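You operate a simulated robot arm through the tools that you are given. There is no shell and no other tool.

The job below is to be done with a simulated two-armed robot. You get a single attempt, and the scene is never put back.

TASK
Latch the orange arc in the curved grey fixture and fix its pole at the orange band.
Fine: the band stands just over the collar, red thumb screw tight.

The check looks at the end state, three seconds after you hand in, the way a careful person would. Anything else that was tipped, shoved, dropped, spilled or broken makes it a failure.

THE ROBOT
Two 7-joint arms with two-finger parallel grippers on one trunk that stands fixed in place. Base frame: the origin is at the foot of the trunk, x ahead of it, y to its left, z up; the work surface is at about z = 800. Lengths are in mm, angles in rad, forces in N, time in s.
The left shoulder is at [31, 174, 1386], the right one opposite. With the tool pointing down near the work surface each hand reaches from about 100 to 560 mm from the base axis, measured 20 degrees to its own side. Payload 3.6 kg a hand.
The tool frame of a hand sits at the grasp point between the pads (the TCP): z along the fingers, y along the line on which they close. The tips reach 30 mm beyond it. The gripper opens to 110 mm. The fingers are 20 mm wide and 10 mm thick; the gripper's body (48 by 112 mm) begins 55 mm behind the TCP.
Orientation is that of the tool frame in the base frame, as [roll, pitch, yaw] about the fixed x, y, z axes, in that order (R = Rz(yaw) Ry(pitch) Rx(roll)). With the fingers straight down and closing along the base's y, the tool's x points along the base's -x, its y along +y and its z along -z.

THE INTERFACE
- The arms move only by the tool nudge_tool. It takes "left_rows", "right_rows" or both (then of equal length, played together; a hand with none holds still); each is a list of rows, each a list of 2 entries, a list of its own where there are three numbers: the shift along the tool's x, y, z in units of 40 mm (1.0 is 40 mm), then the turn, a rotation vector about the tool's x, y, z in units of 4 degrees (1.0 is 4 degrees). In form: [[[tx, ty, tz], [ax, ay, az]], ...]. A call has 1 to 20 rows; each row shifts and turns the commanded pose from where the row before left it, along the tool's axes as they then stand. "left_hand" and "right_hand" are, for a hand that has rows, the opening, from 0 (shut) to 1 (fully open), set as the call begins (left out, the last holds). A call with a number of a shift or a turn outside -1 to 1 is refused whole. A row lasts 0.2 s, in which the tool goes at most 50 mm and 0.15 rad; a call with a longer step from one row to the next is refused whole, and so is a gripper value outside its range. A pose out of reach is approached as far as the arm can. The call stops where the force on the tool passes 40 N (or 10 N more than at its start, if that is more) or the arm is blocked; 0.2 s more then pass. The fingers move at their own pace (about 153 mm/s each) and stop on an object; they squeeze with about 42 N. The grip force told is the motor's: it shows also when the fingers shut on nothing. Time passes only in rows, and 0.2 s behind the last, so rows that do not move let the fingers close. It gives the time, the measured TCP pose, the force on the tool (base axes), the opening and the grip force at its end, in the units of the frame above (readings bear some noise), with the torque about the TCP (base axes, N m) and any sound that the robot's microphone picked up, and new pictures: "pictures" is both (left out), scene, wrist or none (wrist: the cameras of the hands that moved).
- Cameras (640 x 400 px; columns grow to the right, rows downward): "scene" is now at [100, -46.4, 1556]; the picture's right is [-0.48, -0.88, 0.00], its down [-0.53, 0.29, -0.80] and it looks along [0.70, -0.38, -0.61] (base axes); focal length 214 px, centre (320, 200). "left" rides on the left gripper at [72, -17, -103] in its tool frame; the picture's right is [0.23, 0.97, 0.00], its down [-0.76, 0.18, -0.62] and it looks along [-0.61, 0.14, 0.78] (tool axes); focal length 222 px, centre (320, 200). "right" rides on the right gripper at [72, 17, -103] in its tool frame; the picture's right is [-0.23, 0.97, 0.00], its down [-0.76, -0.18, -0.62] and it looks along [-0.61, -0.14, 0.78] (tool axes); focal length 222 px, centre (320, 200). There is no depth. A picture from a camera that has moved, and an enlarged one, comes with that camera's place and axes in the base frame and with its lens.
- move_column(by): slides the trunk up (or, below 0, down) by that many mm; the arms and the scene camera ride with it, the base frame stays. It gives what a move gives, with no picture.
- pan_tilt(pan, tilt): turns the head with the scene camera to pan (to the left, within 1.501 rad either way) and tilt (down, from -0.506 to 1.204), counted from straight ahead of the robot. It gives what a move gives, and a new picture of the scene camera.
- close_up(camera, box): a new picture of the part [left, top, right, bottom] of that camera's present view, enlarged. It takes no simulated time.
- finish_job(): hands the job in; it is judged then, once.

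Nothing tells you positions but the pictures and the camera data. Unless the task says otherwise, let go and move clear before handing in.

The tools are called after ">>>" by a JSON object that holds its "op" and its "data". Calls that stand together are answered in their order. nudge_tool: Moves the arms, as the interface text tells. Its arguments: {"type":"object","properties":{"left_rows":{"type":"array","items":{"type":"array"}},"left_hand":{"type":"number"},"right_rows":{"type":"array","items":{"type":"array"}},"right_hand":{"type":"number"},"pictures":{"type":"string","enum":["both","scene","wrist","none"]}},"required":[]} The other tools are called the same way: move_column (by) slides the trunk up or down; pan_tilt (pan, tilt) turns the head that bears the scene camera; close_up (camera, box) takes an enlarged picture of a part of a camera's view; finish_job () hands the job in.

At the start:

```text
clock: 0.0
left_position: [408.5, -50.1, 1441.3]
left_orientation: [-3.141, -0.001, 3.142]
left_wrist_force: [-0.3, 0.2, -0.1]
left_ft_torque: [-0.01, -0.01, -0.04]
left_opening: 109.9
left_finger_force: 0.1
right_position: [399.9, -432.9, 1487.0]
right_orientation: [-3.14, 0.0, 3.141]
right_wrist_force: [-0.4, 0.2, -0.4]
right_ft_torque: [-0.02, 0.01, -0.02]
right_opening: 110.0
right_finger_force: 0.0
trunk travel left (down, up): [-500.0, 263.0]
head pan, tilt: [-0.501, 0.651]
```

scene: 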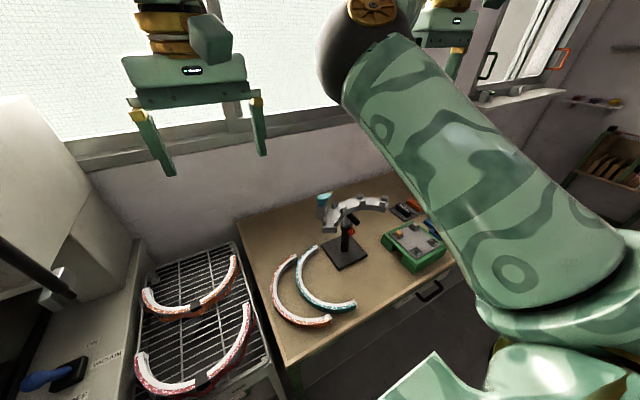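
right: 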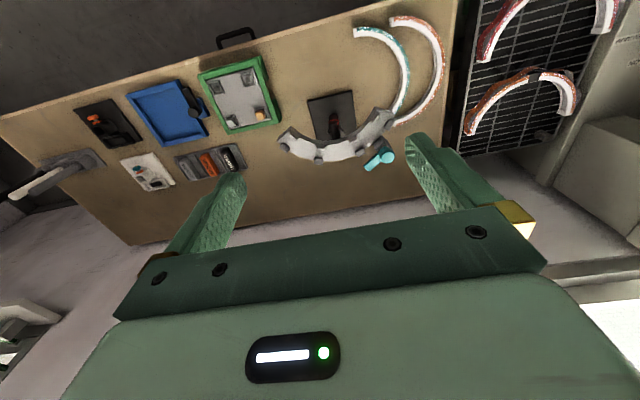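
left: 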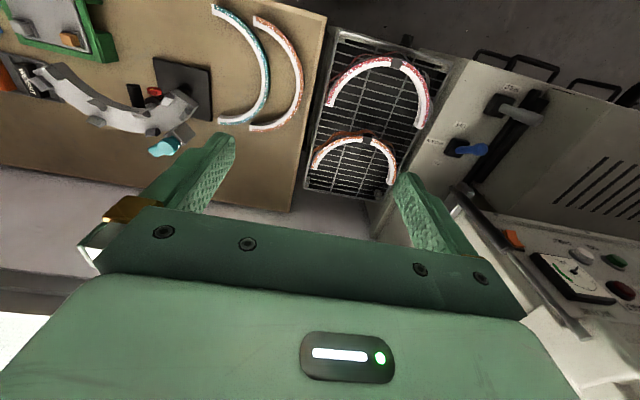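

I see a bench with a curved grey fixture on a pole stand (with a red thumb screw and a cyan latch lever), two arcs on the bench (one orange, one teal) and other arcs on a rack. I'll look closer before moving anything.

>>> {"op": "close_up", "data": {"camera": "scene", "box": [240, 170, 460, 350]}}

>>> {"op": "close_up", "data": {"camera": "right", "box": [240, 0, 480, 190]}}

>>> {"op": "close_up", "data": {"camera": "left", "box": [0, 0, 320, 180]}}

>>> {"op": "close_up", "data": {"camera": "scene", "box": [310, 180, 400, 280]}}

```text
2.22 times, centred on (350, 260) of scene
camera zoom: at [100.0, -46.4, 1556.0], right [-0.48, -0.88, 0.0], down [-0.53, 0.29, -0.8], along [0.7, -0.38, -0.61], focal length 477 px, centre (253, 67)
```

zoom: 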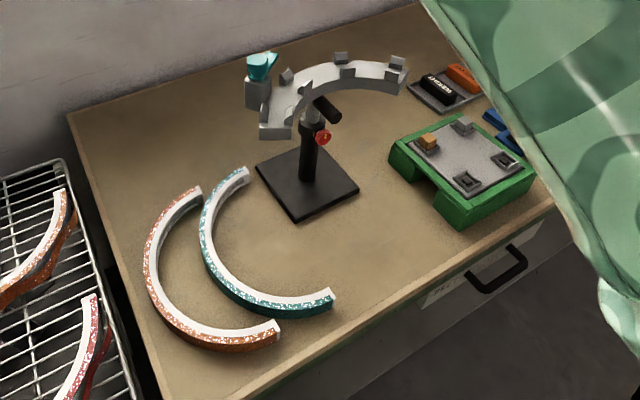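

```text
2.11 times, centred on (360, 95) of right
camera zoom: at [327.2, -417.3, 1589.8], right [0.23, 0.97, 0.0], down [0.76, -0.18, 0.62], along [0.61, -0.14, -0.78], focal length 468 px, centre (236, 421)
```

zoom: 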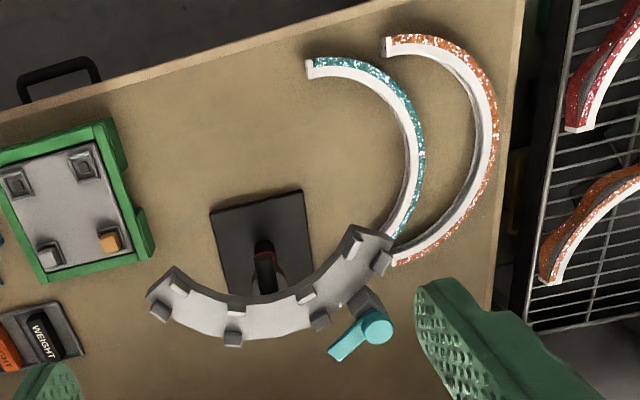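

```text
2.00 times, centred on (160, 90) of left
camera zoom: at [336.7, -67.2, 1544.9], right [-0.23, 0.97, 0.0], down [0.76, 0.18, 0.62], along [0.61, 0.14, -0.78], focal length 444 px, centre (640, 420)
```

zoom: 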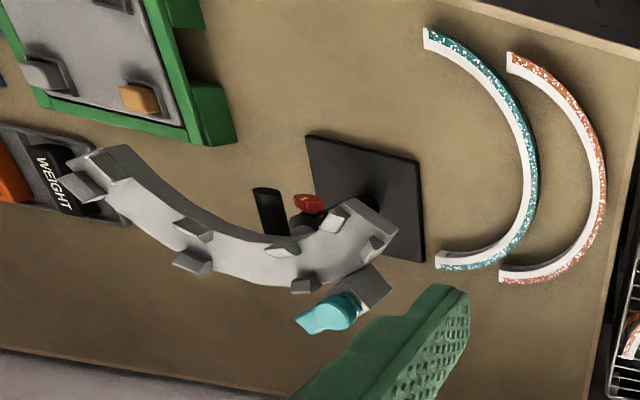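

```text
4.00 times, centred on (355, 230) of scene
camera zoom: at [100.0, -46.4, 1556.0], right [-0.48, -0.88, 0.0], down [-0.53, 0.29, -0.8], along [0.7, -0.38, -0.61], focal length 858 px, centre (180, 80)
```

zoom: 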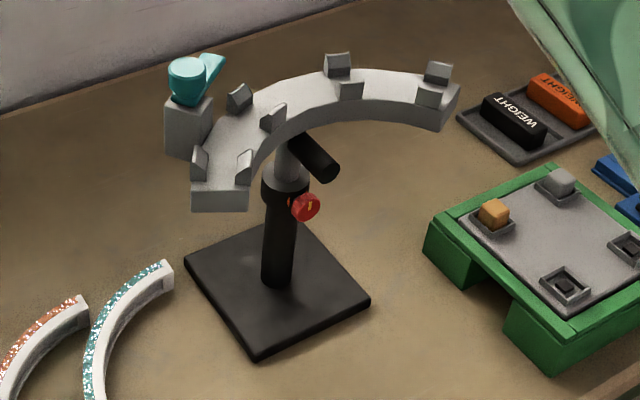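

The orange and teal arcs lie flat on the bench near [510, -230], and the stand is near [590, -433] with its red screw at about z 950. I'll zoom in further for detail on the pole, latch, arcs and rack.

>>> {"op": "close_up", "data": {"camera": "scene", "box": [335, 195, 375, 235]}}

>>> {"op": "close_up", "data": {"camera": "right", "box": [270, 80, 400, 180]}}

>>> {"op": "close_up", "data": {"camera": "left", "box": [100, 60, 220, 165]}}

>>> {"op": "close_up", "data": {"camera": "scene", "box": [130, 240, 270, 400]}}

>>> {"op": "close_up", "data": {"camera": "scene", "box": [265, 235, 365, 335]}}

```text
10.00 times, centred on (355, 215) of scene
camera zoom: at [100.0, -46.4, 1556.0], right [-0.48, -0.88, 0.0], down [-0.53, 0.29, -0.8], along [0.7, -0.38, -0.61], focal length 2145 px, centre (-30, 50)
```

zoom: 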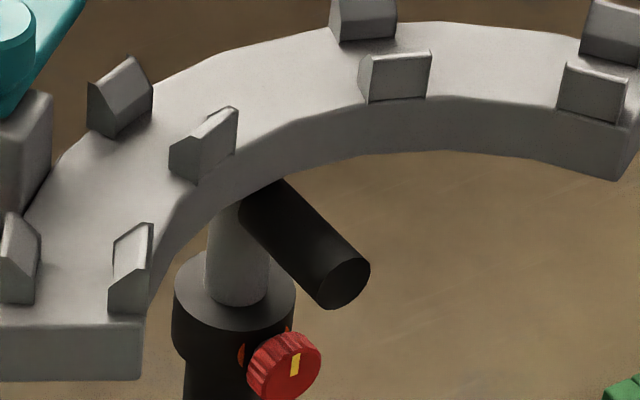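

```text
4.00 times, centred on (335, 130) of right
camera zoom: at [327.2, -417.3, 1589.8], right [0.23, 0.97, 0.0], down [0.76, -0.18, 0.62], along [0.61, -0.14, -0.78], focal length 888 px, centre (260, 480)
```

zoom: 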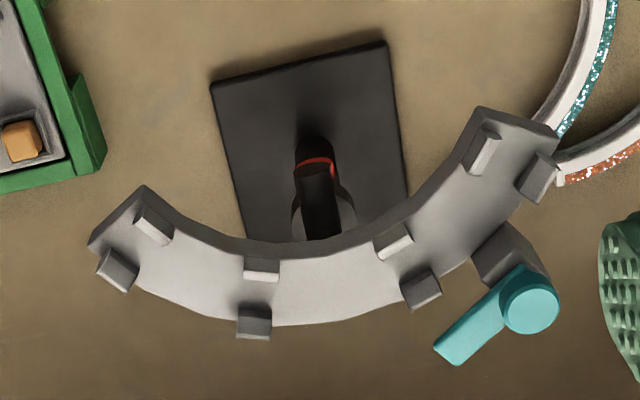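

```text
3.81 times, centred on (160, 112) of left
camera zoom: at [336.7, -67.2, 1544.9], right [-0.23, 0.97, 0.0], down [0.76, 0.18, 0.62], along [0.61, 0.14, -0.78], focal length 846 px, centre (930, 533)
```

zoom: 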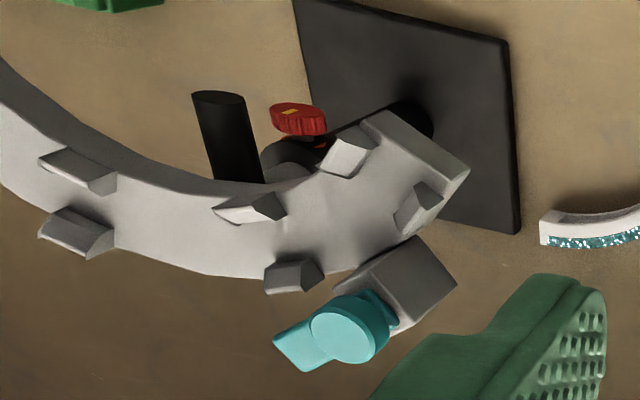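

```text
2.50 times, centred on (200, 320) of scene
camera zoom: at [100.0, -46.4, 1556.0], right [-0.48, -0.88, 0.0], down [-0.53, 0.29, -0.8], along [0.7, -0.38, -0.61], focal length 536 px, centre (620, -100)
```

zoom: 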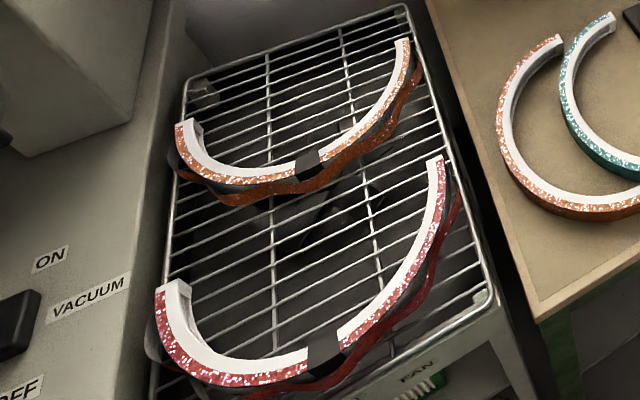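

```text
4.00 times, centred on (315, 285) of scene
camera zoom: at [100.0, -46.4, 1556.0], right [-0.48, -0.88, 0.0], down [-0.53, 0.29, -0.8], along [0.7, -0.38, -0.61], focal length 858 px, centre (340, -140)
```

zoom: 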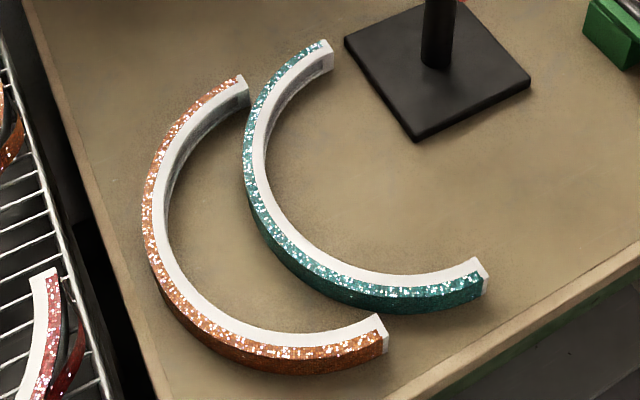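

The fixture has four pairs of posts on a roughly 120° channel, with a latch lever outside its left end and a knob with a yellow mark on the collar. I'll check the arm poses with the head before I lower the trunk.

>>> {"op": "pan_tilt", "data": {"pan": -0.9, "tilt": 1.0}}

>>> {"op": "pan_tilt", "data": {"pan": 0.3, "tilt": 0.9}}

```text
clock: 0.9
left_position: [408.5, -50.1, 1440.3]
left_orientation: [3.141, 0.0, 3.141]
left_wrist_force: [0.3, 0.2, 0.2]
left_ft_torque: [0.04, 0.03, 0.0]
left_opening: 110.0
left_finger_force: 0.1
right_position: [399.6, -433.7, 1488.0]
right_orientation: [-3.142, -0.001, -3.141]
right_wrist_force: [0.0, -1.5, 0.5]
right_ft_torque: [0.02, -0.01, 0.0]
right_opening: 110.0
right_finger_force: 0.0
trunk travel left (down, up): [-500.0, 263.0]
head pan, tilt: [-0.901, 1.0]
camera scene: at [67.3, -59.3, 1528.5], right [-0.78, -0.62, 0.0], down [-0.52, 0.66, -0.54], along [0.34, -0.42, -0.84], focal length 214 px, centre (320, 200)
```

scene: 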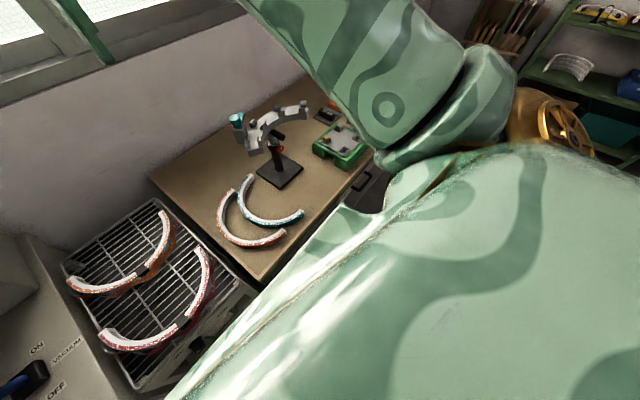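

```text
clock: 2.3
left_position: [408.3, -49.7, 1440.7]
left_orientation: [3.141, 0.0, 3.141]
left_wrist_force: [-0.2, -0.3, -0.2]
left_ft_torque: [0.02, 0.03, -0.01]
left_opening: 109.9
left_finger_force: 0.1
right_position: [398.5, -434.4, 1487.2]
right_orientation: [3.141, 0.0, -3.141]
right_wrist_force: [0.6, -0.4, 0.1]
right_ft_torque: [-0.02, 0.02, 0.03]
right_opening: 110.2
right_finger_force: 0.1
trunk travel left (down, up): [-500.0, 263.0]
head pan, tilt: [0.3, 0.901]
camera scene: at [96.1, 17.6, 1535.7], right [0.29, -0.96, 0.0], down [-0.75, -0.23, -0.62], along [0.59, 0.18, -0.78], focal length 214 px, centre (320, 200)
```

scene: 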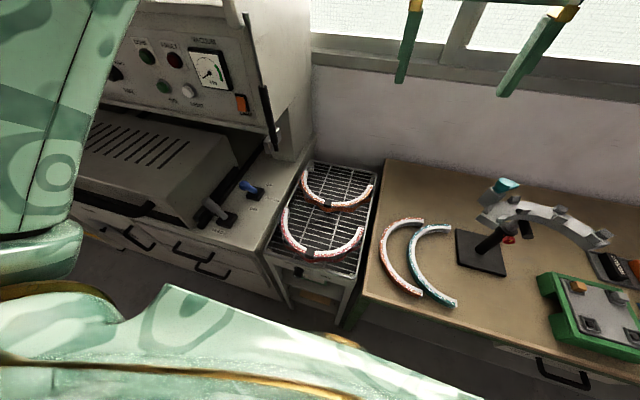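

The arms' elbows stay behind the bench edge, so lowering the trunk looks safe. I'll bring it down 250 mm and look again.

>>> {"op": "move_column", "data": {"by": -250}}

>>> {"op": "pan_tilt", "data": {"pan": -0.6, "tilt": 0.4}}

```text
clock: 4.8
left_position: [408.4, -49.9, 1190.4]
left_orientation: [-3.141, -0.001, 3.14]
left_wrist_force: [-0.6, -1.0, -0.4]
left_ft_torque: [0.03, 0.04, -0.01]
left_opening: 109.9
left_finger_force: 0.1
right_position: [399.5, -433.3, 1235.7]
right_orientation: [3.14, -0.001, -3.141]
right_wrist_force: [0.9, -0.4, -0.8]
right_ft_torque: [0.0, -0.02, 0.02]
right_opening: 110.0
right_finger_force: 0.0
trunk travel left (down, up): [-250.0, 513.0]
head pan, tilt: [0.3, 0.901]
```

```text
clock: 6.0
left_position: [409.9, -51.3, 1190.2]
left_orientation: [3.141, -0.001, -3.141]
left_wrist_force: [0.2, 0.9, -1.1]
left_ft_torque: [0.03, -0.02, 0.04]
left_opening: 109.9
left_finger_force: 0.0
right_position: [399.8, -433.8, 1237.5]
right_orientation: [3.141, 0.001, -3.141]
right_wrist_force: [0.4, 0.9, 0.1]
right_ft_torque: [-0.01, 0.0, -0.02]
right_opening: 109.6
right_finger_force: 0.1
trunk travel left (down, up): [-250.0, 513.0]
head pan, tilt: [-0.6, 0.4]
camera scene: at [178.6, -56.9, 1325.2], right [-0.56, -0.83, 0.0], down [-0.32, 0.22, -0.92], along [0.76, -0.52, -0.39], focal length 214 px, centre (320, 200)
```

scene: 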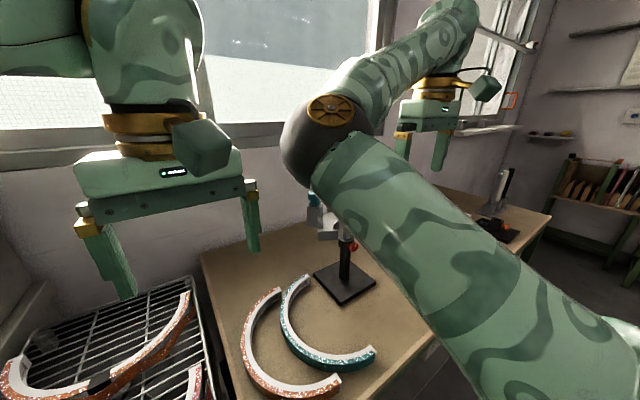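

The right forearm blocks the head camera here, so I'll use the right wrist camera. First I'll see its view from the lowered height.

>>> {"op": "close_up", "data": {"camera": "right", "box": [0, 0, 640, 400]}}

>>> {"op": "close_up", "data": {"camera": "left", "box": [0, 0, 640, 400]}}

```text
1.00 times, centred on (320, 200) of right (not enlarged: the box is as wide or as high as the picture)
camera zoom: at [327.3, -417.3, 1339.7], right [0.23, 0.97, 0.0], down [0.76, -0.18, 0.62], along [0.61, -0.14, -0.78], focal length 222 px, centre (320, 200)
```

zoom: 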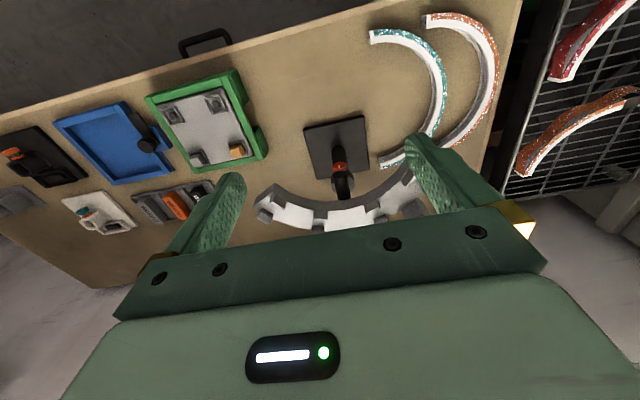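

```text
1.00 times, centred on (320, 200) of left (not enlarged: the box is as wide or as high as the picture)
camera zoom: at [336.9, -67.2, 1294.8], right [-0.23, 0.97, 0.0], down [0.76, 0.18, 0.62], along [0.61, 0.14, -0.78], focal length 222 px, centre (320, 200)
```

zoom: 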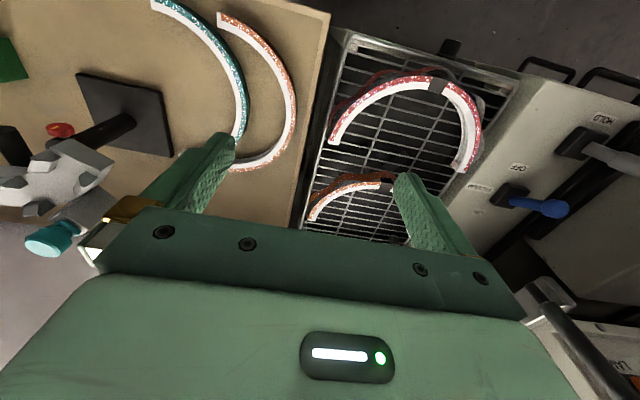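

I'll bring the right hand back and down, then tilt it so that its camera looks at the stand almost from the side.

>>> {"op": "nudge_tool", "data": {"right_rows": [[[0.5, 0, 1], [0, 0, 0]], [[0.5, 0, 1], [0, 0, 0]], [[0.5, 0, 1], [0, 0, 0]], [[0, 0, 1], [0, 0, 0]], [[0, 0, 1], [0, 0, 0]], [[0, 0, 0], [0, -1, 0]], [[0, 0, 0], [0, -1, 0]], [[0, 0, 0], [0, -1, 0]], [[0, 0, 0], [0, -1, 0]], [[0, 0, 0], [0, -1, 0]], [[0, 0, 0], [0, -1, 0]], [[0, 0, 0], [0, -1, 0]]], "pictures": "both"}}

```text
clock: 8.7
left_position: [409.6, -49.1, 1189.9]
left_orientation: [-3.141, 0.0, 3.142]
left_wrist_force: [0.3, 0.0, 0.3]
left_ft_torque: [0.01, 0.01, 0.02]
left_opening: 109.8
left_finger_force: 0.0
right_position: [339.2, -433.7, 1037.5]
right_orientation: [-3.141, 0.488, -3.141]
right_wrist_force: [-0.1, -0.3, 0.1]
right_ft_torque: [-0.02, 0.0, 0.0]
right_opening: 110.1
right_finger_force: 0.0
trunk travel left (down, up): [-250.0, 513.0]
head pan, tilt: [-0.6, 0.4]
camera scene: at [178.3, -57.1, 1325.3], right [-0.56, -0.83, 0.0], down [-0.32, 0.22, -0.92], along [0.76, -0.52, -0.39], focal length 214 px, centre (320, 200)
camera right: at [227.5, -417.6, 1093.5], right [0.2, 0.97, 0.11], down [0.38, -0.18, 0.91], along [0.9, -0.14, -0.41], focal length 222 px, centre (320, 200)
```

scene: 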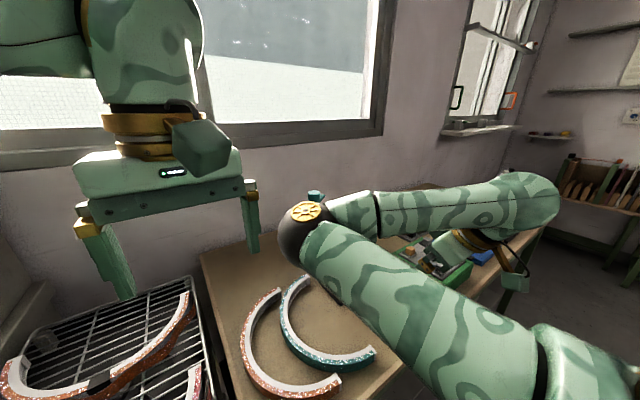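
right: 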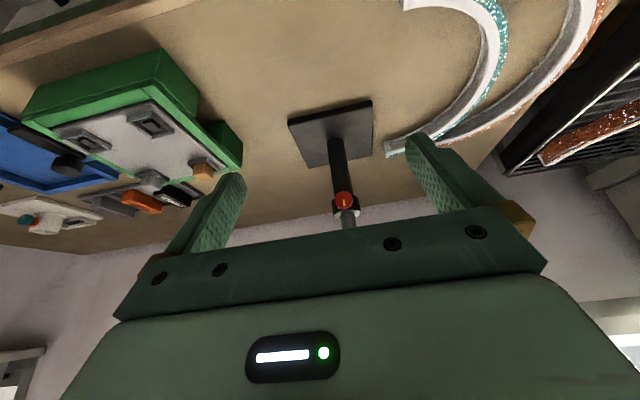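

>>> {"op": "close_up", "data": {"camera": "right", "box": [300, 130, 400, 240]}}

>>> {"op": "close_up", "data": {"camera": "right", "box": [325, 180, 365, 235]}}

```text
3.64 times, centred on (350, 185) of right
camera zoom: at [227.5, -417.6, 1093.5], right [0.2, 0.97, 0.11], down [0.38, -0.18, 0.91], along [0.9, -0.14, -0.41], focal length 808 px, centre (211, 254)
```

zoom: 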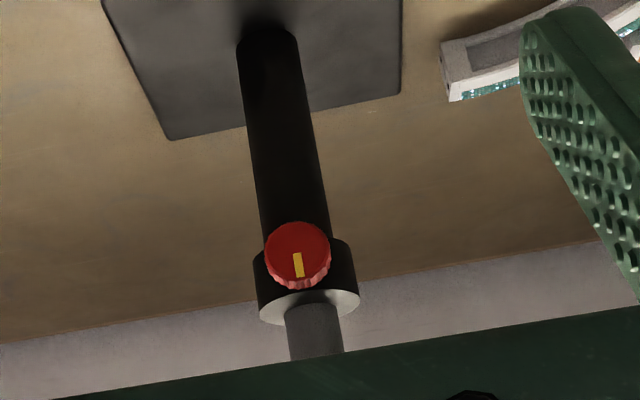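

```text
7.27 times, centred on (345, 208) of right
camera zoom: at [227.5, -417.6, 1093.5], right [0.2, 0.97, 0.11], down [0.38, -0.18, 0.91], along [0.9, -0.14, -0.41], focal length 1615 px, centre (138, 146)
```

zoom: 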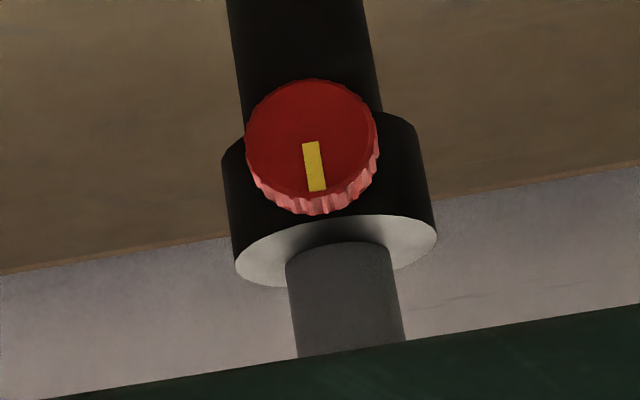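

>>> {"op": "close_up", "data": {"camera": "left", "box": [30, 105, 110, 155]}}

>>> {"op": "close_up", "data": {"camera": "left", "box": [0, 60, 180, 260]}}

```text
8.00 times, centred on (70, 130) of left
camera zoom: at [336.6, -67.2, 1294.9], right [-0.23, 0.97, 0.0], down [0.76, 0.18, 0.62], along [0.61, 0.14, -0.78], focal length 1777 px, centre (2320, 760)
```

zoom: 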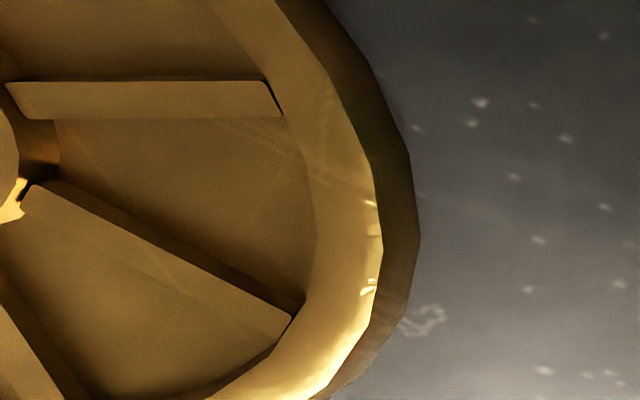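

```text
2.00 times, centred on (90, 160) of left
camera zoom: at [336.6, -67.2, 1294.9], right [-0.23, 0.97, 0.0], down [0.76, 0.18, 0.62], along [0.61, 0.14, -0.78], focal length 444 px, centre (780, 280)
```

zoom: 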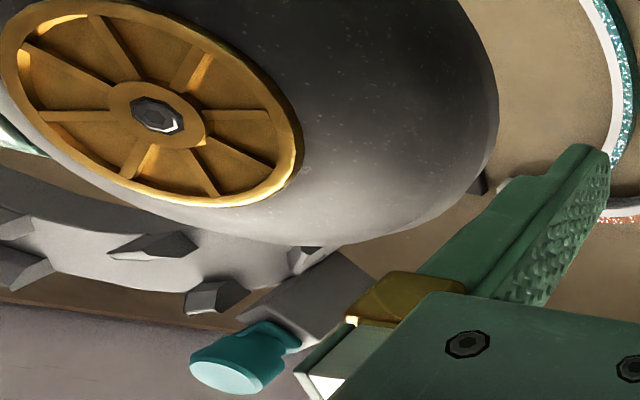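

The knob faces the robot (-x) with its mark up, and the pole's visible part is plain grey, so the bands must be inside the tube. I'll look at the knob from the right side to see whether the screw is loose.

>>> {"op": "nudge_tool", "data": {"right_rows": [[[-0.229, -0.794, 0.369], [0, 0, 0]], [[-0.229, -0.794, 0.369], [0, 0, 0]], [[-0.229, -0.794, 0.369], [0, 0, 0]], [[-0.229, -0.794, 0.369], [0, 0, 0]], [[0, 0, 0], [-0.469, 0, -0.883]], [[0, 0, 0], [-0.469, 0, -0.883]], [[0, 0, 0], [-0.469, 0, -0.883]], [[0, 0, 0], [-0.469, 0, -0.883]], [[0, 0, 0], [-0.469, 0, -0.883]], [[0, 0, 0], [-0.469, 0, -0.883]], [[0, 0, 0], [-0.469, 0, -0.883]], [[0, 0, 0], [-0.469, 0, -0.883]], [[0, 0, 0], [-0.469, 0, -0.883]], [[0, 0, 0], [-0.469, 0, -0.883]]], "pictures": "both"}}

```text
clock: 11.7
left_position: [409.3, -50.8, 1189.8]
left_orientation: [3.141, 0.001, -3.141]
left_wrist_force: [-0.3, -0.5, 0.4]
left_ft_torque: [0.02, -0.02, -0.04]
left_opening: 110.1
left_finger_force: 0.1
right_position: [399.6, -560.9, 1002.2]
right_orientation: [-3.141, 0.49, -2.443]
right_wrist_force: [-0.3, 1.2, -0.3]
right_ft_torque: [-0.01, 0.01, 0.0]
right_opening: 109.9
right_finger_force: 0.1
trunk travel left (down, up): [-250.0, 513.0]
head pan, tilt: [-0.6, 0.4]
camera scene: at [178.5, -57.2, 1325.2], right [-0.56, -0.83, 0.0], down [-0.32, 0.22, -0.92], along [0.76, -0.52, -0.39], focal length 214 px, centre (320, 200)
camera right: at [302.8, -621.1, 1058.8], right [-0.47, 0.87, 0.11], down [0.41, 0.11, 0.91], along [0.78, 0.47, -0.41], focal length 222 px, centre (320, 200)
```

scene: 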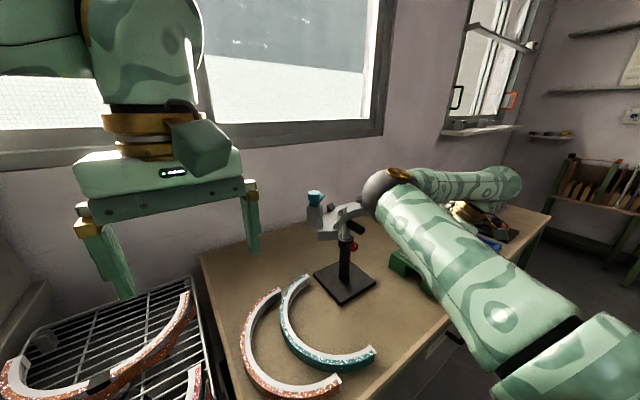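
right: 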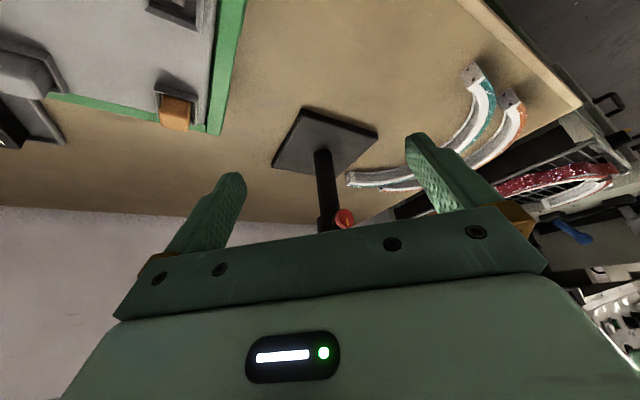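

>>> {"op": "close_up", "data": {"camera": "right", "box": [300, 190, 370, 240]}}

>>> {"op": "close_up", "data": {"camera": "scene", "box": [295, 180, 385, 310]}}

>>> {"op": "close_up", "data": {"camera": "scene", "box": [325, 205, 375, 265]}}

```text
8.00 times, centred on (335, 215) of right
camera zoom: at [302.8, -621.1, 1058.8], right [-0.47, 0.87, 0.11], down [0.41, 0.11, 0.91], along [0.78, 0.47, -0.41], focal length 1777 px, centre (200, 80)
```

zoom: 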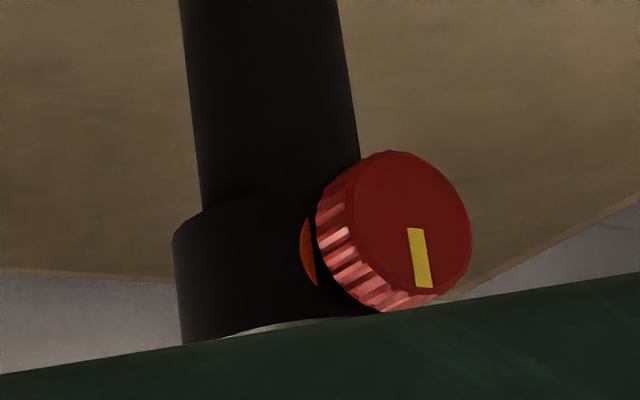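

```text
3.08 times, centred on (340, 245) of scene
camera zoom: at [178.5, -57.2, 1325.2], right [-0.56, -0.83, 0.0], down [-0.32, 0.22, -0.92], along [0.76, -0.52, -0.39], focal length 660 px, centre (258, 62)
```

zoom: 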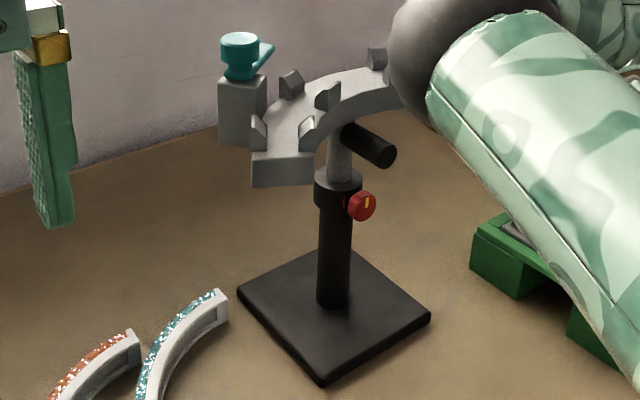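

```text
6.67 times, centred on (350, 235) of scene
camera zoom: at [178.5, -57.2, 1325.2], right [-0.56, -0.83, 0.0], down [-0.32, 0.22, -0.92], along [0.76, -0.52, -0.39], focal length 1430 px, centre (120, -33)
```

zoom: 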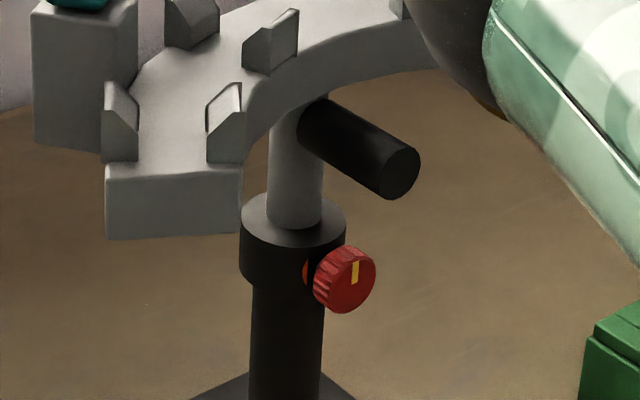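

From these views: the knob face is near [552, -432, 955], the collar top is at about z 968, the handle runs along -x at z 1024 with its tip at x 526, and the channel top is at about z 1070 with its arc centre near [445, -432]. Next I'll triangulate the arcs.

>>> {"op": "close_up", "data": {"camera": "scene", "box": [230, 260, 390, 400]}}

>>> {"op": "close_up", "data": {"camera": "right", "box": [330, 50, 540, 210]}}

```text
2.86 times, centred on (310, 330) of scene
camera zoom: at [178.5, -57.2, 1325.2], right [-0.56, -0.83, 0.0], down [-0.32, 0.22, -0.92], along [0.76, -0.52, -0.39], focal length 613 px, centre (349, -171)
```

zoom: 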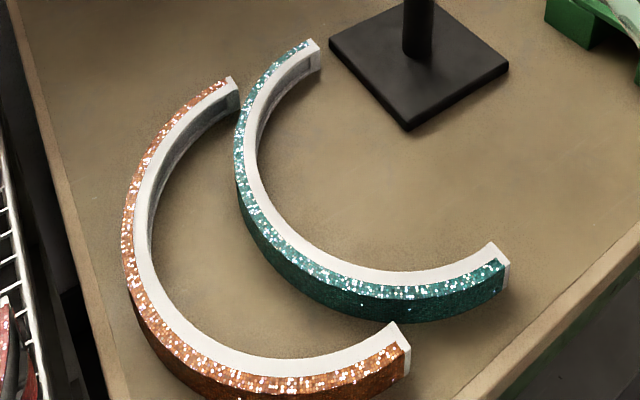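

```text
2.50 times, centred on (435, 130) of right
camera zoom: at [302.8, -621.1, 1058.8], right [-0.47, 0.87, 0.11], down [0.41, 0.11, 0.91], along [0.78, 0.47, -0.41], focal length 555 px, centre (32, 375)
```

zoom: 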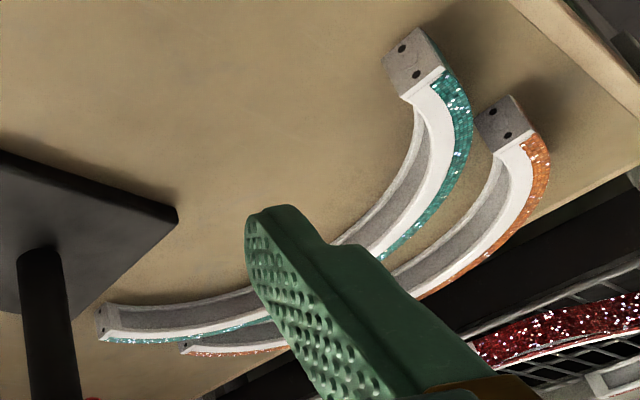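

The orange arc has its centre near [511, -232], an outer radius of about 147, a height of 30 (top at z 830) and spans nearly 180°. Next I'll bring the right hand above the pole's handle with the tool straight down, to test gently whether the pole slides.

>>> {"op": "nudge_tool", "data": {"right_rows": [[[-0.44, 0, -0.83], [0.469, 0, 0.883]], [[-0.44, 0, -0.83], [0.469, 0, 0.883]], [[-0.44, 0, -0.83], [0.469, 0, 0.883]], [[-0.44, 0, -0.83], [0.469, 0, 0.883]], [[0, 0, 0], [0.469, 0, 0.883]], [[0, 0, 0], [0.469, 0, 0.883]], [[0, 0, 0], [0.469, 0, 0.883]], [[0, 0, 0], [0.469, 0, 0.883]], [[0, 0, 0], [0.469, 0, 0.883]], [[0, 0, 0], [0.469, 0, 0.883]], [[0, 0, 0], [0, 1, 0]], [[0, 0, 0], [0, 1, 0]], [[0, 0, 0], [0, 1, 0]], [[0, 0, 0], [0, 1, 0]], [[0, 0, 0], [0, 1, 0]], [[0, 0, 0], [0, 1, 0]], [[0, 0, 0], [0, 1, 0]]], "right_hand": 0.45, "pictures": "both"}}

```text
clock: 15.2
left_position: [409.7, -50.6, 1189.5]
left_orientation: [3.141, 0.0, -3.142]
left_wrist_force: [-0.2, -0.1, 0.2]
left_ft_torque: [0.0, 0.01, -0.01]
left_opening: 110.0
left_finger_force: 0.0
right_position: [399.3, -560.5, 1152.7]
right_orientation: [-3.141, -0.002, -3.14]
right_wrist_force: [0.4, 0.0, -0.1]
right_ft_torque: [0.0, 0.04, -0.02]
right_opening: 49.7
right_finger_force: 0.0
trunk travel left (down, up): [-250.0, 513.0]
head pan, tilt: [-0.6, 0.4]
camera scene: at [178.7, -57.1, 1325.2], right [-0.56, -0.83, 0.0], down [-0.32, 0.22, -0.92], along [0.76, -0.52, -0.39], focal length 214 px, centre (320, 200)
camera right: at [327.2, -544.3, 1255.4], right [0.23, 0.97, 0.0], down [0.76, -0.18, 0.62], along [0.61, -0.14, -0.78], focal length 222 px, centre (320, 200)
```

scene: 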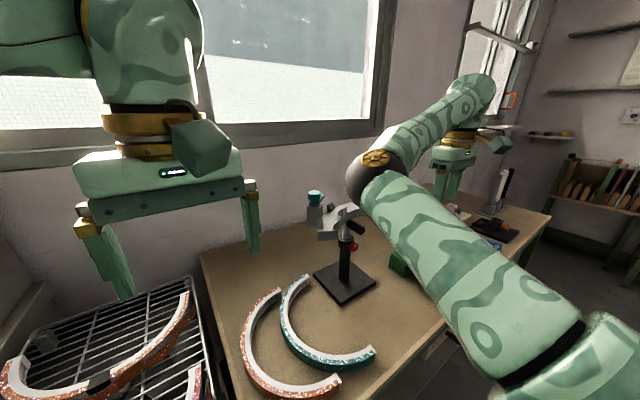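
right: 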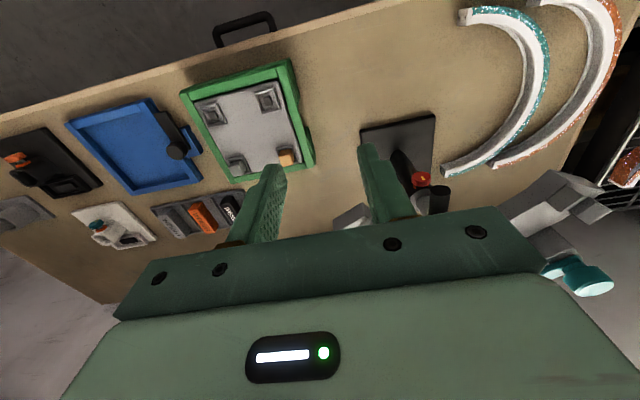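

>>> {"op": "nudge_tool", "data": {"right_rows": [[[-0.86, 0.8, 0], [0, 0, 0]], [[-0.86, 0.8, 0], [0, 0, 0]], [[-0.86, 0.8, 0], [0, 0, 0]], [[-0.86, 0.8, 0], [0, 0, 0]], [[0, 0, 0], [0, 0, 0]]], "pictures": "both"}}

```text
clock: 16.4
left_position: [408.9, -50.8, 1190.5]
left_orientation: [-3.141, -0.001, -3.139]
left_wrist_force: [0.3, 0.7, -0.3]
left_ft_torque: [-0.02, 0.01, 0.02]
left_opening: 109.7
left_finger_force: 0.0
right_position: [538.6, -432.7, 1153.2]
right_orientation: [-3.14, 0.0, -3.141]
right_wrist_force: [-0.1, -0.5, 0.5]
right_ft_torque: [0.01, -0.02, -0.03]
right_opening: 49.3
right_finger_force: 0.1
trunk travel left (down, up): [-250.0, 513.0]
head pan, tilt: [-0.6, 0.4]
camera scene: at [178.2, -57.4, 1325.3], right [-0.57, -0.82, 0.0], down [-0.32, 0.22, -0.92], along [0.76, -0.52, -0.39], focal length 214 px, centre (320, 200)
camera right: at [466.4, -417.3, 1256.3], right [0.23, 0.97, 0.0], down [0.76, -0.18, 0.62], along [0.61, -0.14, -0.78], focal length 222 px, centre (320, 200)
```

scene: 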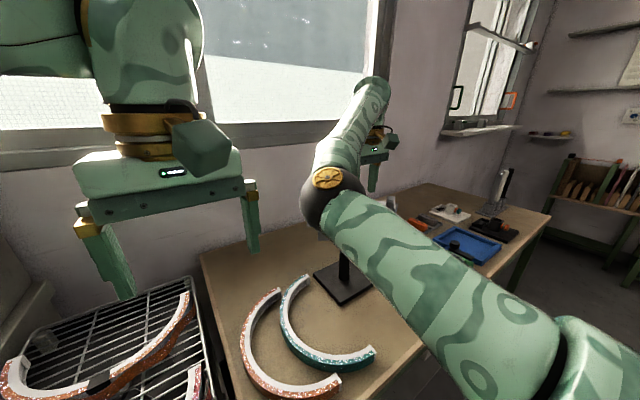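
right: 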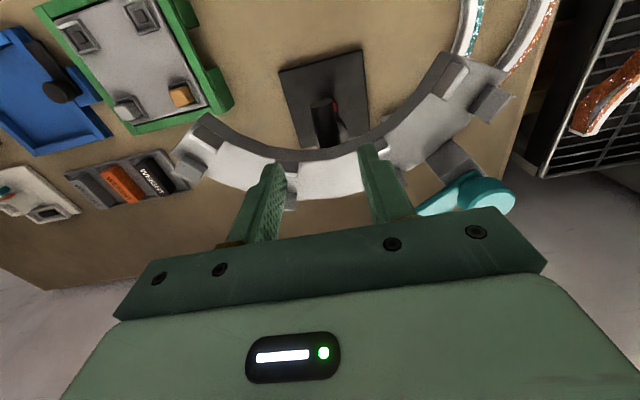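

>>> {"op": "close_up", "data": {"camera": "right", "box": [270, 40, 400, 160]}}

>>> {"op": "close_up", "data": {"camera": "left", "box": [0, 0, 320, 200]}}

```text
3.33 times, centred on (335, 100) of right
camera zoom: at [466.4, -417.3, 1256.3], right [0.23, 0.97, 0.0], down [0.76, -0.18, 0.62], along [0.61, -0.14, -0.78], focal length 740 px, centre (270, 533)
```

zoom: 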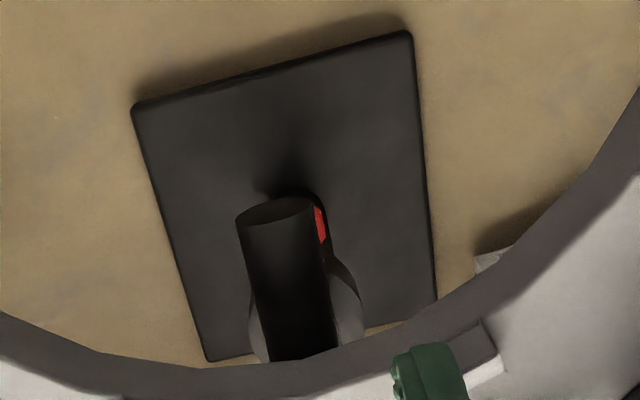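

```text
2.00 times, centred on (160, 100) of left
camera zoom: at [336.5, -67.5, 1295.0], right [-0.23, 0.97, 0.0], down [0.76, 0.18, 0.62], along [0.61, 0.14, -0.78], focal length 444 px, centre (640, 400)
```

zoom: 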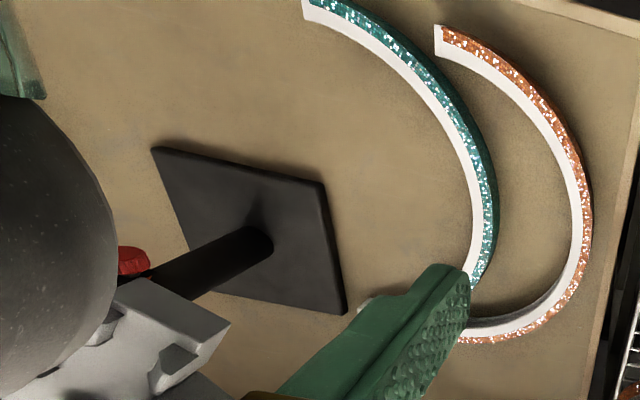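

The handle tip is at about [528, -430.5, 1024], with clear space above it. I'll lower the right hand to straddle the handle near its tip, then close.

>>> {"op": "nudge_tool", "data": {"right_rows": [[[0, 0.05, 0.75], [0, 0, 0]], [[0, 0, 0.75], [0, 0, 0]], [[0, 0, 0.75], [0, 0, 0]], [[0, 0, 0.55], [0, 0, 0]], [[0, 0, 0], [0, 0, 0]]], "pictures": "wrist"}}

>>> {"op": "close_up", "data": {"camera": "right", "box": [200, 40, 440, 220]}}

```text
clock: 17.6
left_position: [409.5, -49.9, 1191.1]
left_orientation: [-3.141, 0.001, -3.141]
left_wrist_force: [-0.3, 0.2, -0.1]
left_ft_torque: [-0.02, 0.03, 0.01]
left_opening: 110.1
left_finger_force: 0.1
right_position: [538.9, -430.3, 1039.4]
right_orientation: [3.141, 0.0, 3.14]
right_wrist_force: [0.6, -1.8, -0.3]
right_ft_torque: [0.02, -0.01, -0.01]
right_opening: 49.3
right_finger_force: 0.1
trunk travel left (down, up): [-250.0, 513.0]
head pan, tilt: [-0.6, 0.4]
camera right: at [466.3, -413.5, 1142.0], right [0.23, 0.97, 0.0], down [0.76, -0.18, 0.62], along [0.61, -0.14, -0.78], focal length 222 px, centre (320, 200)
```

right: 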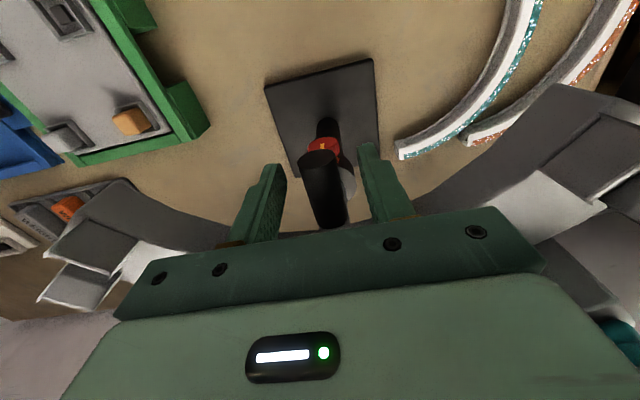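

```text
2.22 times, centred on (320, 130) of right
camera zoom: at [466.3, -413.5, 1142.0], right [0.23, 0.97, 0.0], down [0.76, -0.18, 0.62], along [0.61, -0.14, -0.78], focal length 494 px, centre (320, 356)
```

zoom: 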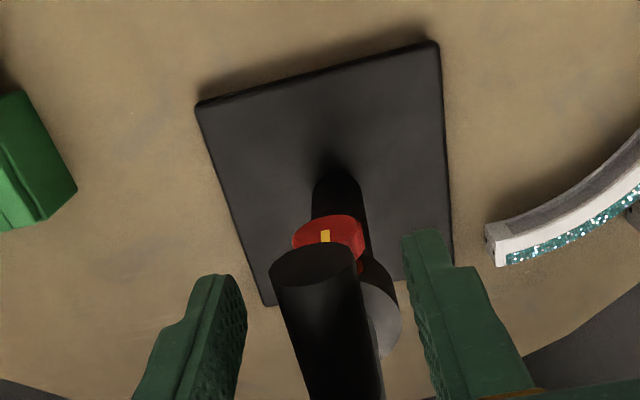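

>>> {"op": "nudge_tool", "data": {"right_rows": [[[0, 0, 0], [0, 0, 0]], [[0, 0, 0], [0, 0, 0]], [[0, 0, 0], [0, 0, 0]]], "right_hand": 0, "pictures": "wrist"}}

```text
clock: 18.4
left_position: [410.5, -49.2, 1191.0]
left_orientation: [-3.141, -0.001, 3.141]
left_wrist_force: [-0.6, 1.1, 0.1]
left_ft_torque: [0.01, -0.01, 0.0]
left_opening: 109.8
left_finger_force: 0.0
right_position: [539.5, -429.4, 1039.1]
right_orientation: [-3.141, -0.001, -3.141]
right_wrist_force: [-0.4, -0.3, -2.7]
right_ft_torque: [-0.01, -0.23, 0.04]
right_opening: 23.4
right_finger_force: 45.5
trunk travel left (down, up): [-250.0, 513.0]
head pan, tilt: [-0.6, 0.4]
camera right: at [466.5, -413.8, 1141.9], right [0.23, 0.97, 0.0], down [0.76, -0.18, 0.62], along [0.61, -0.14, -0.78], focal length 222 px, centre (320, 200)
```

right: 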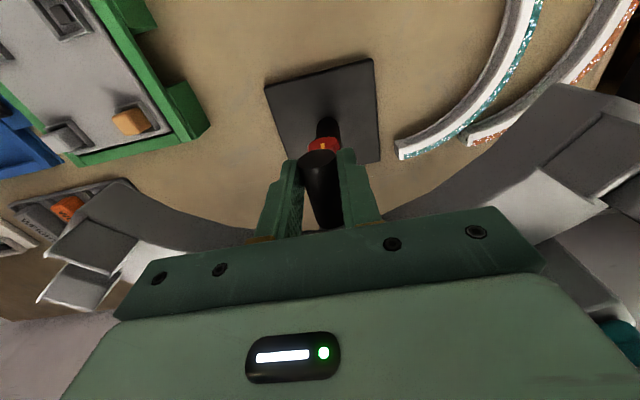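

The grip on the handle holds (23 mm across). I'll lift in small steps and watch the force.

>>> {"op": "nudge_tool", "data": {"right_rows": [[[0, 0, -0.05], [0, 0, 0]], [[0, 0, 0], [0, 0, 0]]], "pictures": "none"}}

>>> {"op": "nudge_tool", "data": {"right_rows": [[[0, 0, -0.05], [0, 0, 0]], [[0, 0, 0], [0, 0, 0]]], "pictures": "none"}}

```text
clock: 19.1
left_position: [409.9, -49.9, 1188.6]
left_orientation: [-3.142, -0.001, 3.141]
left_wrist_force: [-0.3, -0.6, -0.1]
left_ft_torque: [0.0, -0.03, 0.01]
left_opening: 110.2
left_finger_force: 0.1
right_position: [539.1, -431.6, 1039.7]
right_orientation: [3.138, -0.004, 3.141]
right_wrist_force: [-8.5, 6.9, -21.8]
right_ft_torque: [0.18, -0.74, 0.0]
right_opening: 23.7
right_finger_force: 45.0
trunk travel left (down, up): [-250.0, 513.0]
head pan, tilt: [-0.6, 0.4]
```

```text
clock: 19.6
left_position: [410.8, -50.4, 1189.7]
left_orientation: [3.14, -0.002, 3.141]
left_wrist_force: [0.2, -0.6, -0.4]
left_ft_torque: [-0.04, 0.02, 0.01]
left_opening: 110.1
left_finger_force: 0.2
right_position: [538.6, -429.2, 1040.9]
right_orientation: [3.141, -0.004, -3.141]
right_wrist_force: [-8.7, 13.9, -30.9]
right_ft_torque: [0.16, 0.36, -0.05]
right_opening: 23.7
right_finger_force: 44.4
trunk travel left (down, up): [-250.0, 513.0]
head pan, tilt: [-0.6, 0.4]
```

The force rises steeply with no motion, so the pole is clamped and the screw is tight at the moment. I'll relieve the load and check the stand has not shifted.

>>> {"op": "nudge_tool", "data": {"right_rows": [[[0, 0, 0.05], [0, 0, 0]], [[0, 0, 0.05], [0, 0, 0]], [[0, 0, 0], [0, 0, 0]]], "pictures": "wrist"}}

>>> {"op": "close_up", "data": {"camera": "right", "box": [200, 40, 440, 220]}}

```text
clock: 20.4
left_position: [410.1, -48.2, 1190.4]
left_orientation: [-3.139, -0.002, 3.141]
left_wrist_force: [-0.2, 0.0, 0.0]
left_ft_torque: [0.0, 0.0, 0.02]
left_opening: 109.8
left_finger_force: 0.0
right_position: [540.4, -430.3, 1042.3]
right_orientation: [-3.138, 0.005, -3.14]
right_wrist_force: [12.1, 3.6, 11.2]
right_ft_torque: [-0.03, 0.8, 0.04]
right_opening: 23.8
right_finger_force: 44.6
trunk travel left (down, up): [-250.0, 513.0]
head pan, tilt: [-0.6, 0.4]
camera right: at [466.5, -413.5, 1145.0], right [0.23, 0.97, 0.0], down [0.76, -0.17, 0.63], along [0.61, -0.14, -0.78], focal length 222 px, centre (320, 200)
```

right: 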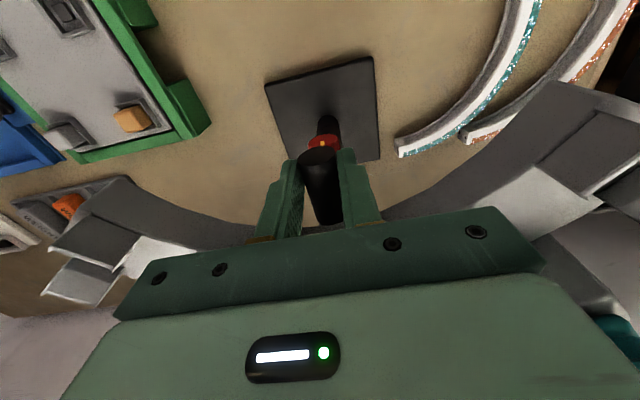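

```text
2.22 times, centred on (320, 130) of right
camera zoom: at [466.5, -413.5, 1145.0], right [0.23, 0.97, 0.0], down [0.76, -0.17, 0.63], along [0.61, -0.14, -0.78], focal length 494 px, centre (320, 356)
```

zoom: 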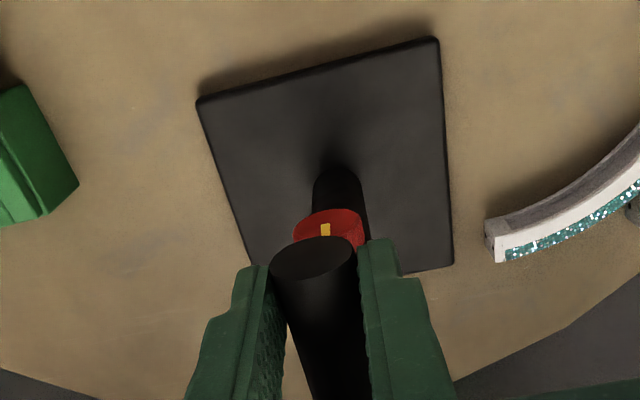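

The handle stayed put and the fingers slipped on it, so the screw really is tight and must be loosened first. I'll let go, back the right hand off upward, and start tilting it horizontal for the knob.

>>> {"op": "nudge_tool", "data": {"right_rows": [[[0, 0, 0], [0, 0, 0]], [[0, 0, 0], [0, 0, 0]], [[0, 0, -0.95], [0, 0, 0]], [[0, 0, -0.95], [0, 0, 0]], [[0, 0, -0.95], [0, 0, 0]], [[0.74, 0, 0], [0, 0, 0]], [[0.74, 0, 0], [0, 0, 0]], [[0.74, 0, 0], [0, 0, 0]], [[0, 0, 0], [0, -1, 0]], [[0, 0, 0], [0, -1, 0]], [[0, 0, 0], [0, -1, 0]], [[0, 0, 0], [0, -1, 0]], [[0, 0, 0], [0, -1, 0]], [[0, 0, 0], [0, -1, 0]], [[0, 0, 0], [0, -1, 0]]], "right_hand": 0.45, "pictures": "both"}}

```text
clock: 23.7
left_position: [411.9, -47.4, 1191.4]
left_orientation: [3.14, 0.002, -3.133]
left_wrist_force: [0.4, 14.5, -0.3]
left_ft_torque: [-0.69, 0.01, -0.06]
left_opening: 102.5
left_finger_force: 0.1
right_position: [447.4, -431.6, 1153.6]
right_orientation: [3.141, 0.476, 3.139]
right_wrist_force: [0.0, 0.1, 0.5]
right_ft_torque: [0.02, -0.01, 0.0]
right_opening: 49.3
right_finger_force: 0.0
trunk travel left (down, up): [-250.0, 513.0]
head pan, tilt: [-0.6, 0.4]
stopped in row 15 (left hand): the force on the tool passed its limit at 42 N (the readings are from after the stop); the commanded pose is now the measured one
camera scene: at [178.5, -57.0, 1325.2], right [-0.56, -0.83, 0.0], down [-0.32, 0.22, -0.92], along [0.76, -0.52, -0.39], focal length 214 px, centre (320, 200)
camera right: at [336.1, -414.5, 1212.5], right [0.2, 0.97, 0.1], down [0.39, -0.18, 0.9], along [0.9, -0.14, -0.42], focal length 222 px, centre (320, 200)
```

scene: 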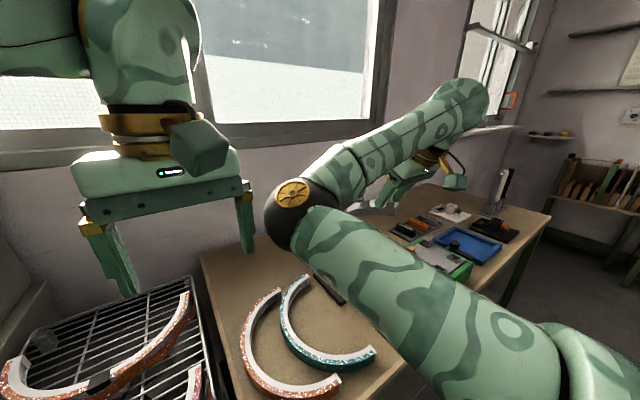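
right: 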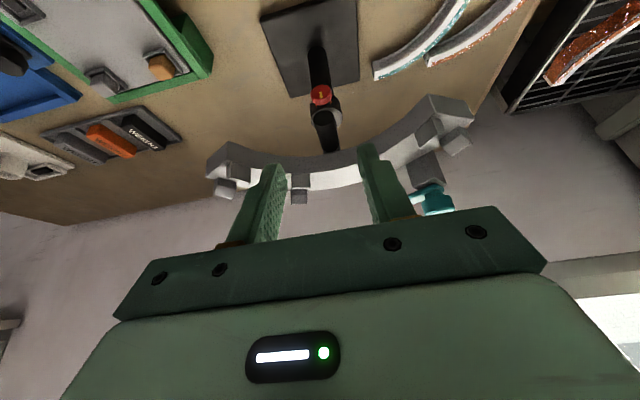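

The right elbow touched the left hand. I'll move the left hand up, left and back, out of the way.

>>> {"op": "nudge_tool", "data": {"left_rows": [[[0, 0.6, 0], [0, 0, 0]], [[0, 0.6, -0.3], [0, 0, 0]], [[0.3, 0.5, -0.8], [0, 0, 0]], [[0.4, 0.3, -0.9], [0, 0, 0]], [[0.4, 0, -0.9], [0, 0, 0]], [[0.4, 0, -0.9], [0, 0, 0]], [[0, 0, 0], [0, 0, 0]]], "pictures": "both"}}

```text
clock: 25.3
left_position: [352.6, 33.7, 1340.7]
left_orientation: [-3.141, 0.002, -3.136]
left_wrist_force: [0.0, -0.5, 0.1]
left_ft_torque: [0.05, -0.01, 0.0]
left_opening: 110.1
left_finger_force: 0.0
right_position: [448.5, -430.3, 1153.6]
right_orientation: [3.141, 0.478, 3.141]
right_wrist_force: [0.0, 0.3, -0.2]
right_ft_torque: [-0.01, 0.03, -0.01]
right_opening: 49.6
right_finger_force: 0.1
trunk travel left (down, up): [-250.0, 513.0]
head pan, tilt: [-0.6, 0.4]
camera scene: at [179.3, -56.8, 1325.0], right [-0.56, -0.83, 0.0], down [-0.32, 0.22, -0.92], along [0.76, -0.52, -0.39], focal length 214 px, centre (320, 200)
camera left: at [279.9, 15.2, 1445.0], right [-0.23, 0.97, 0.0], down [0.76, 0.18, 0.62], along [0.61, 0.15, -0.78], focal length 222 px, centre (320, 200)
```

scene: 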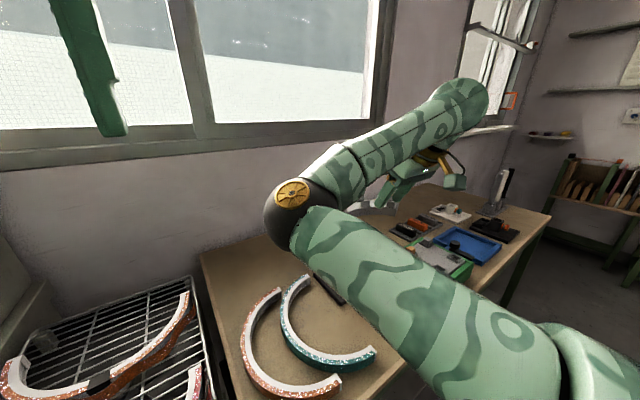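
left: 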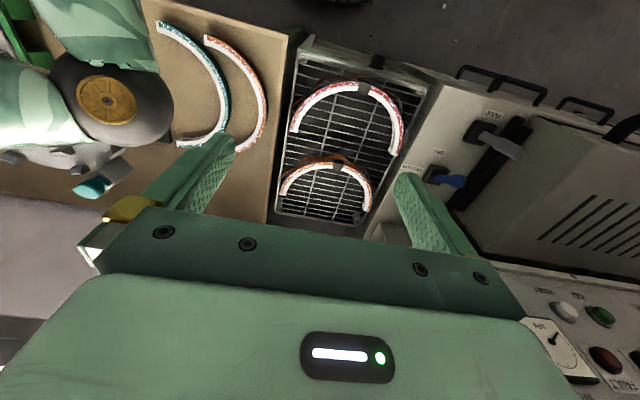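

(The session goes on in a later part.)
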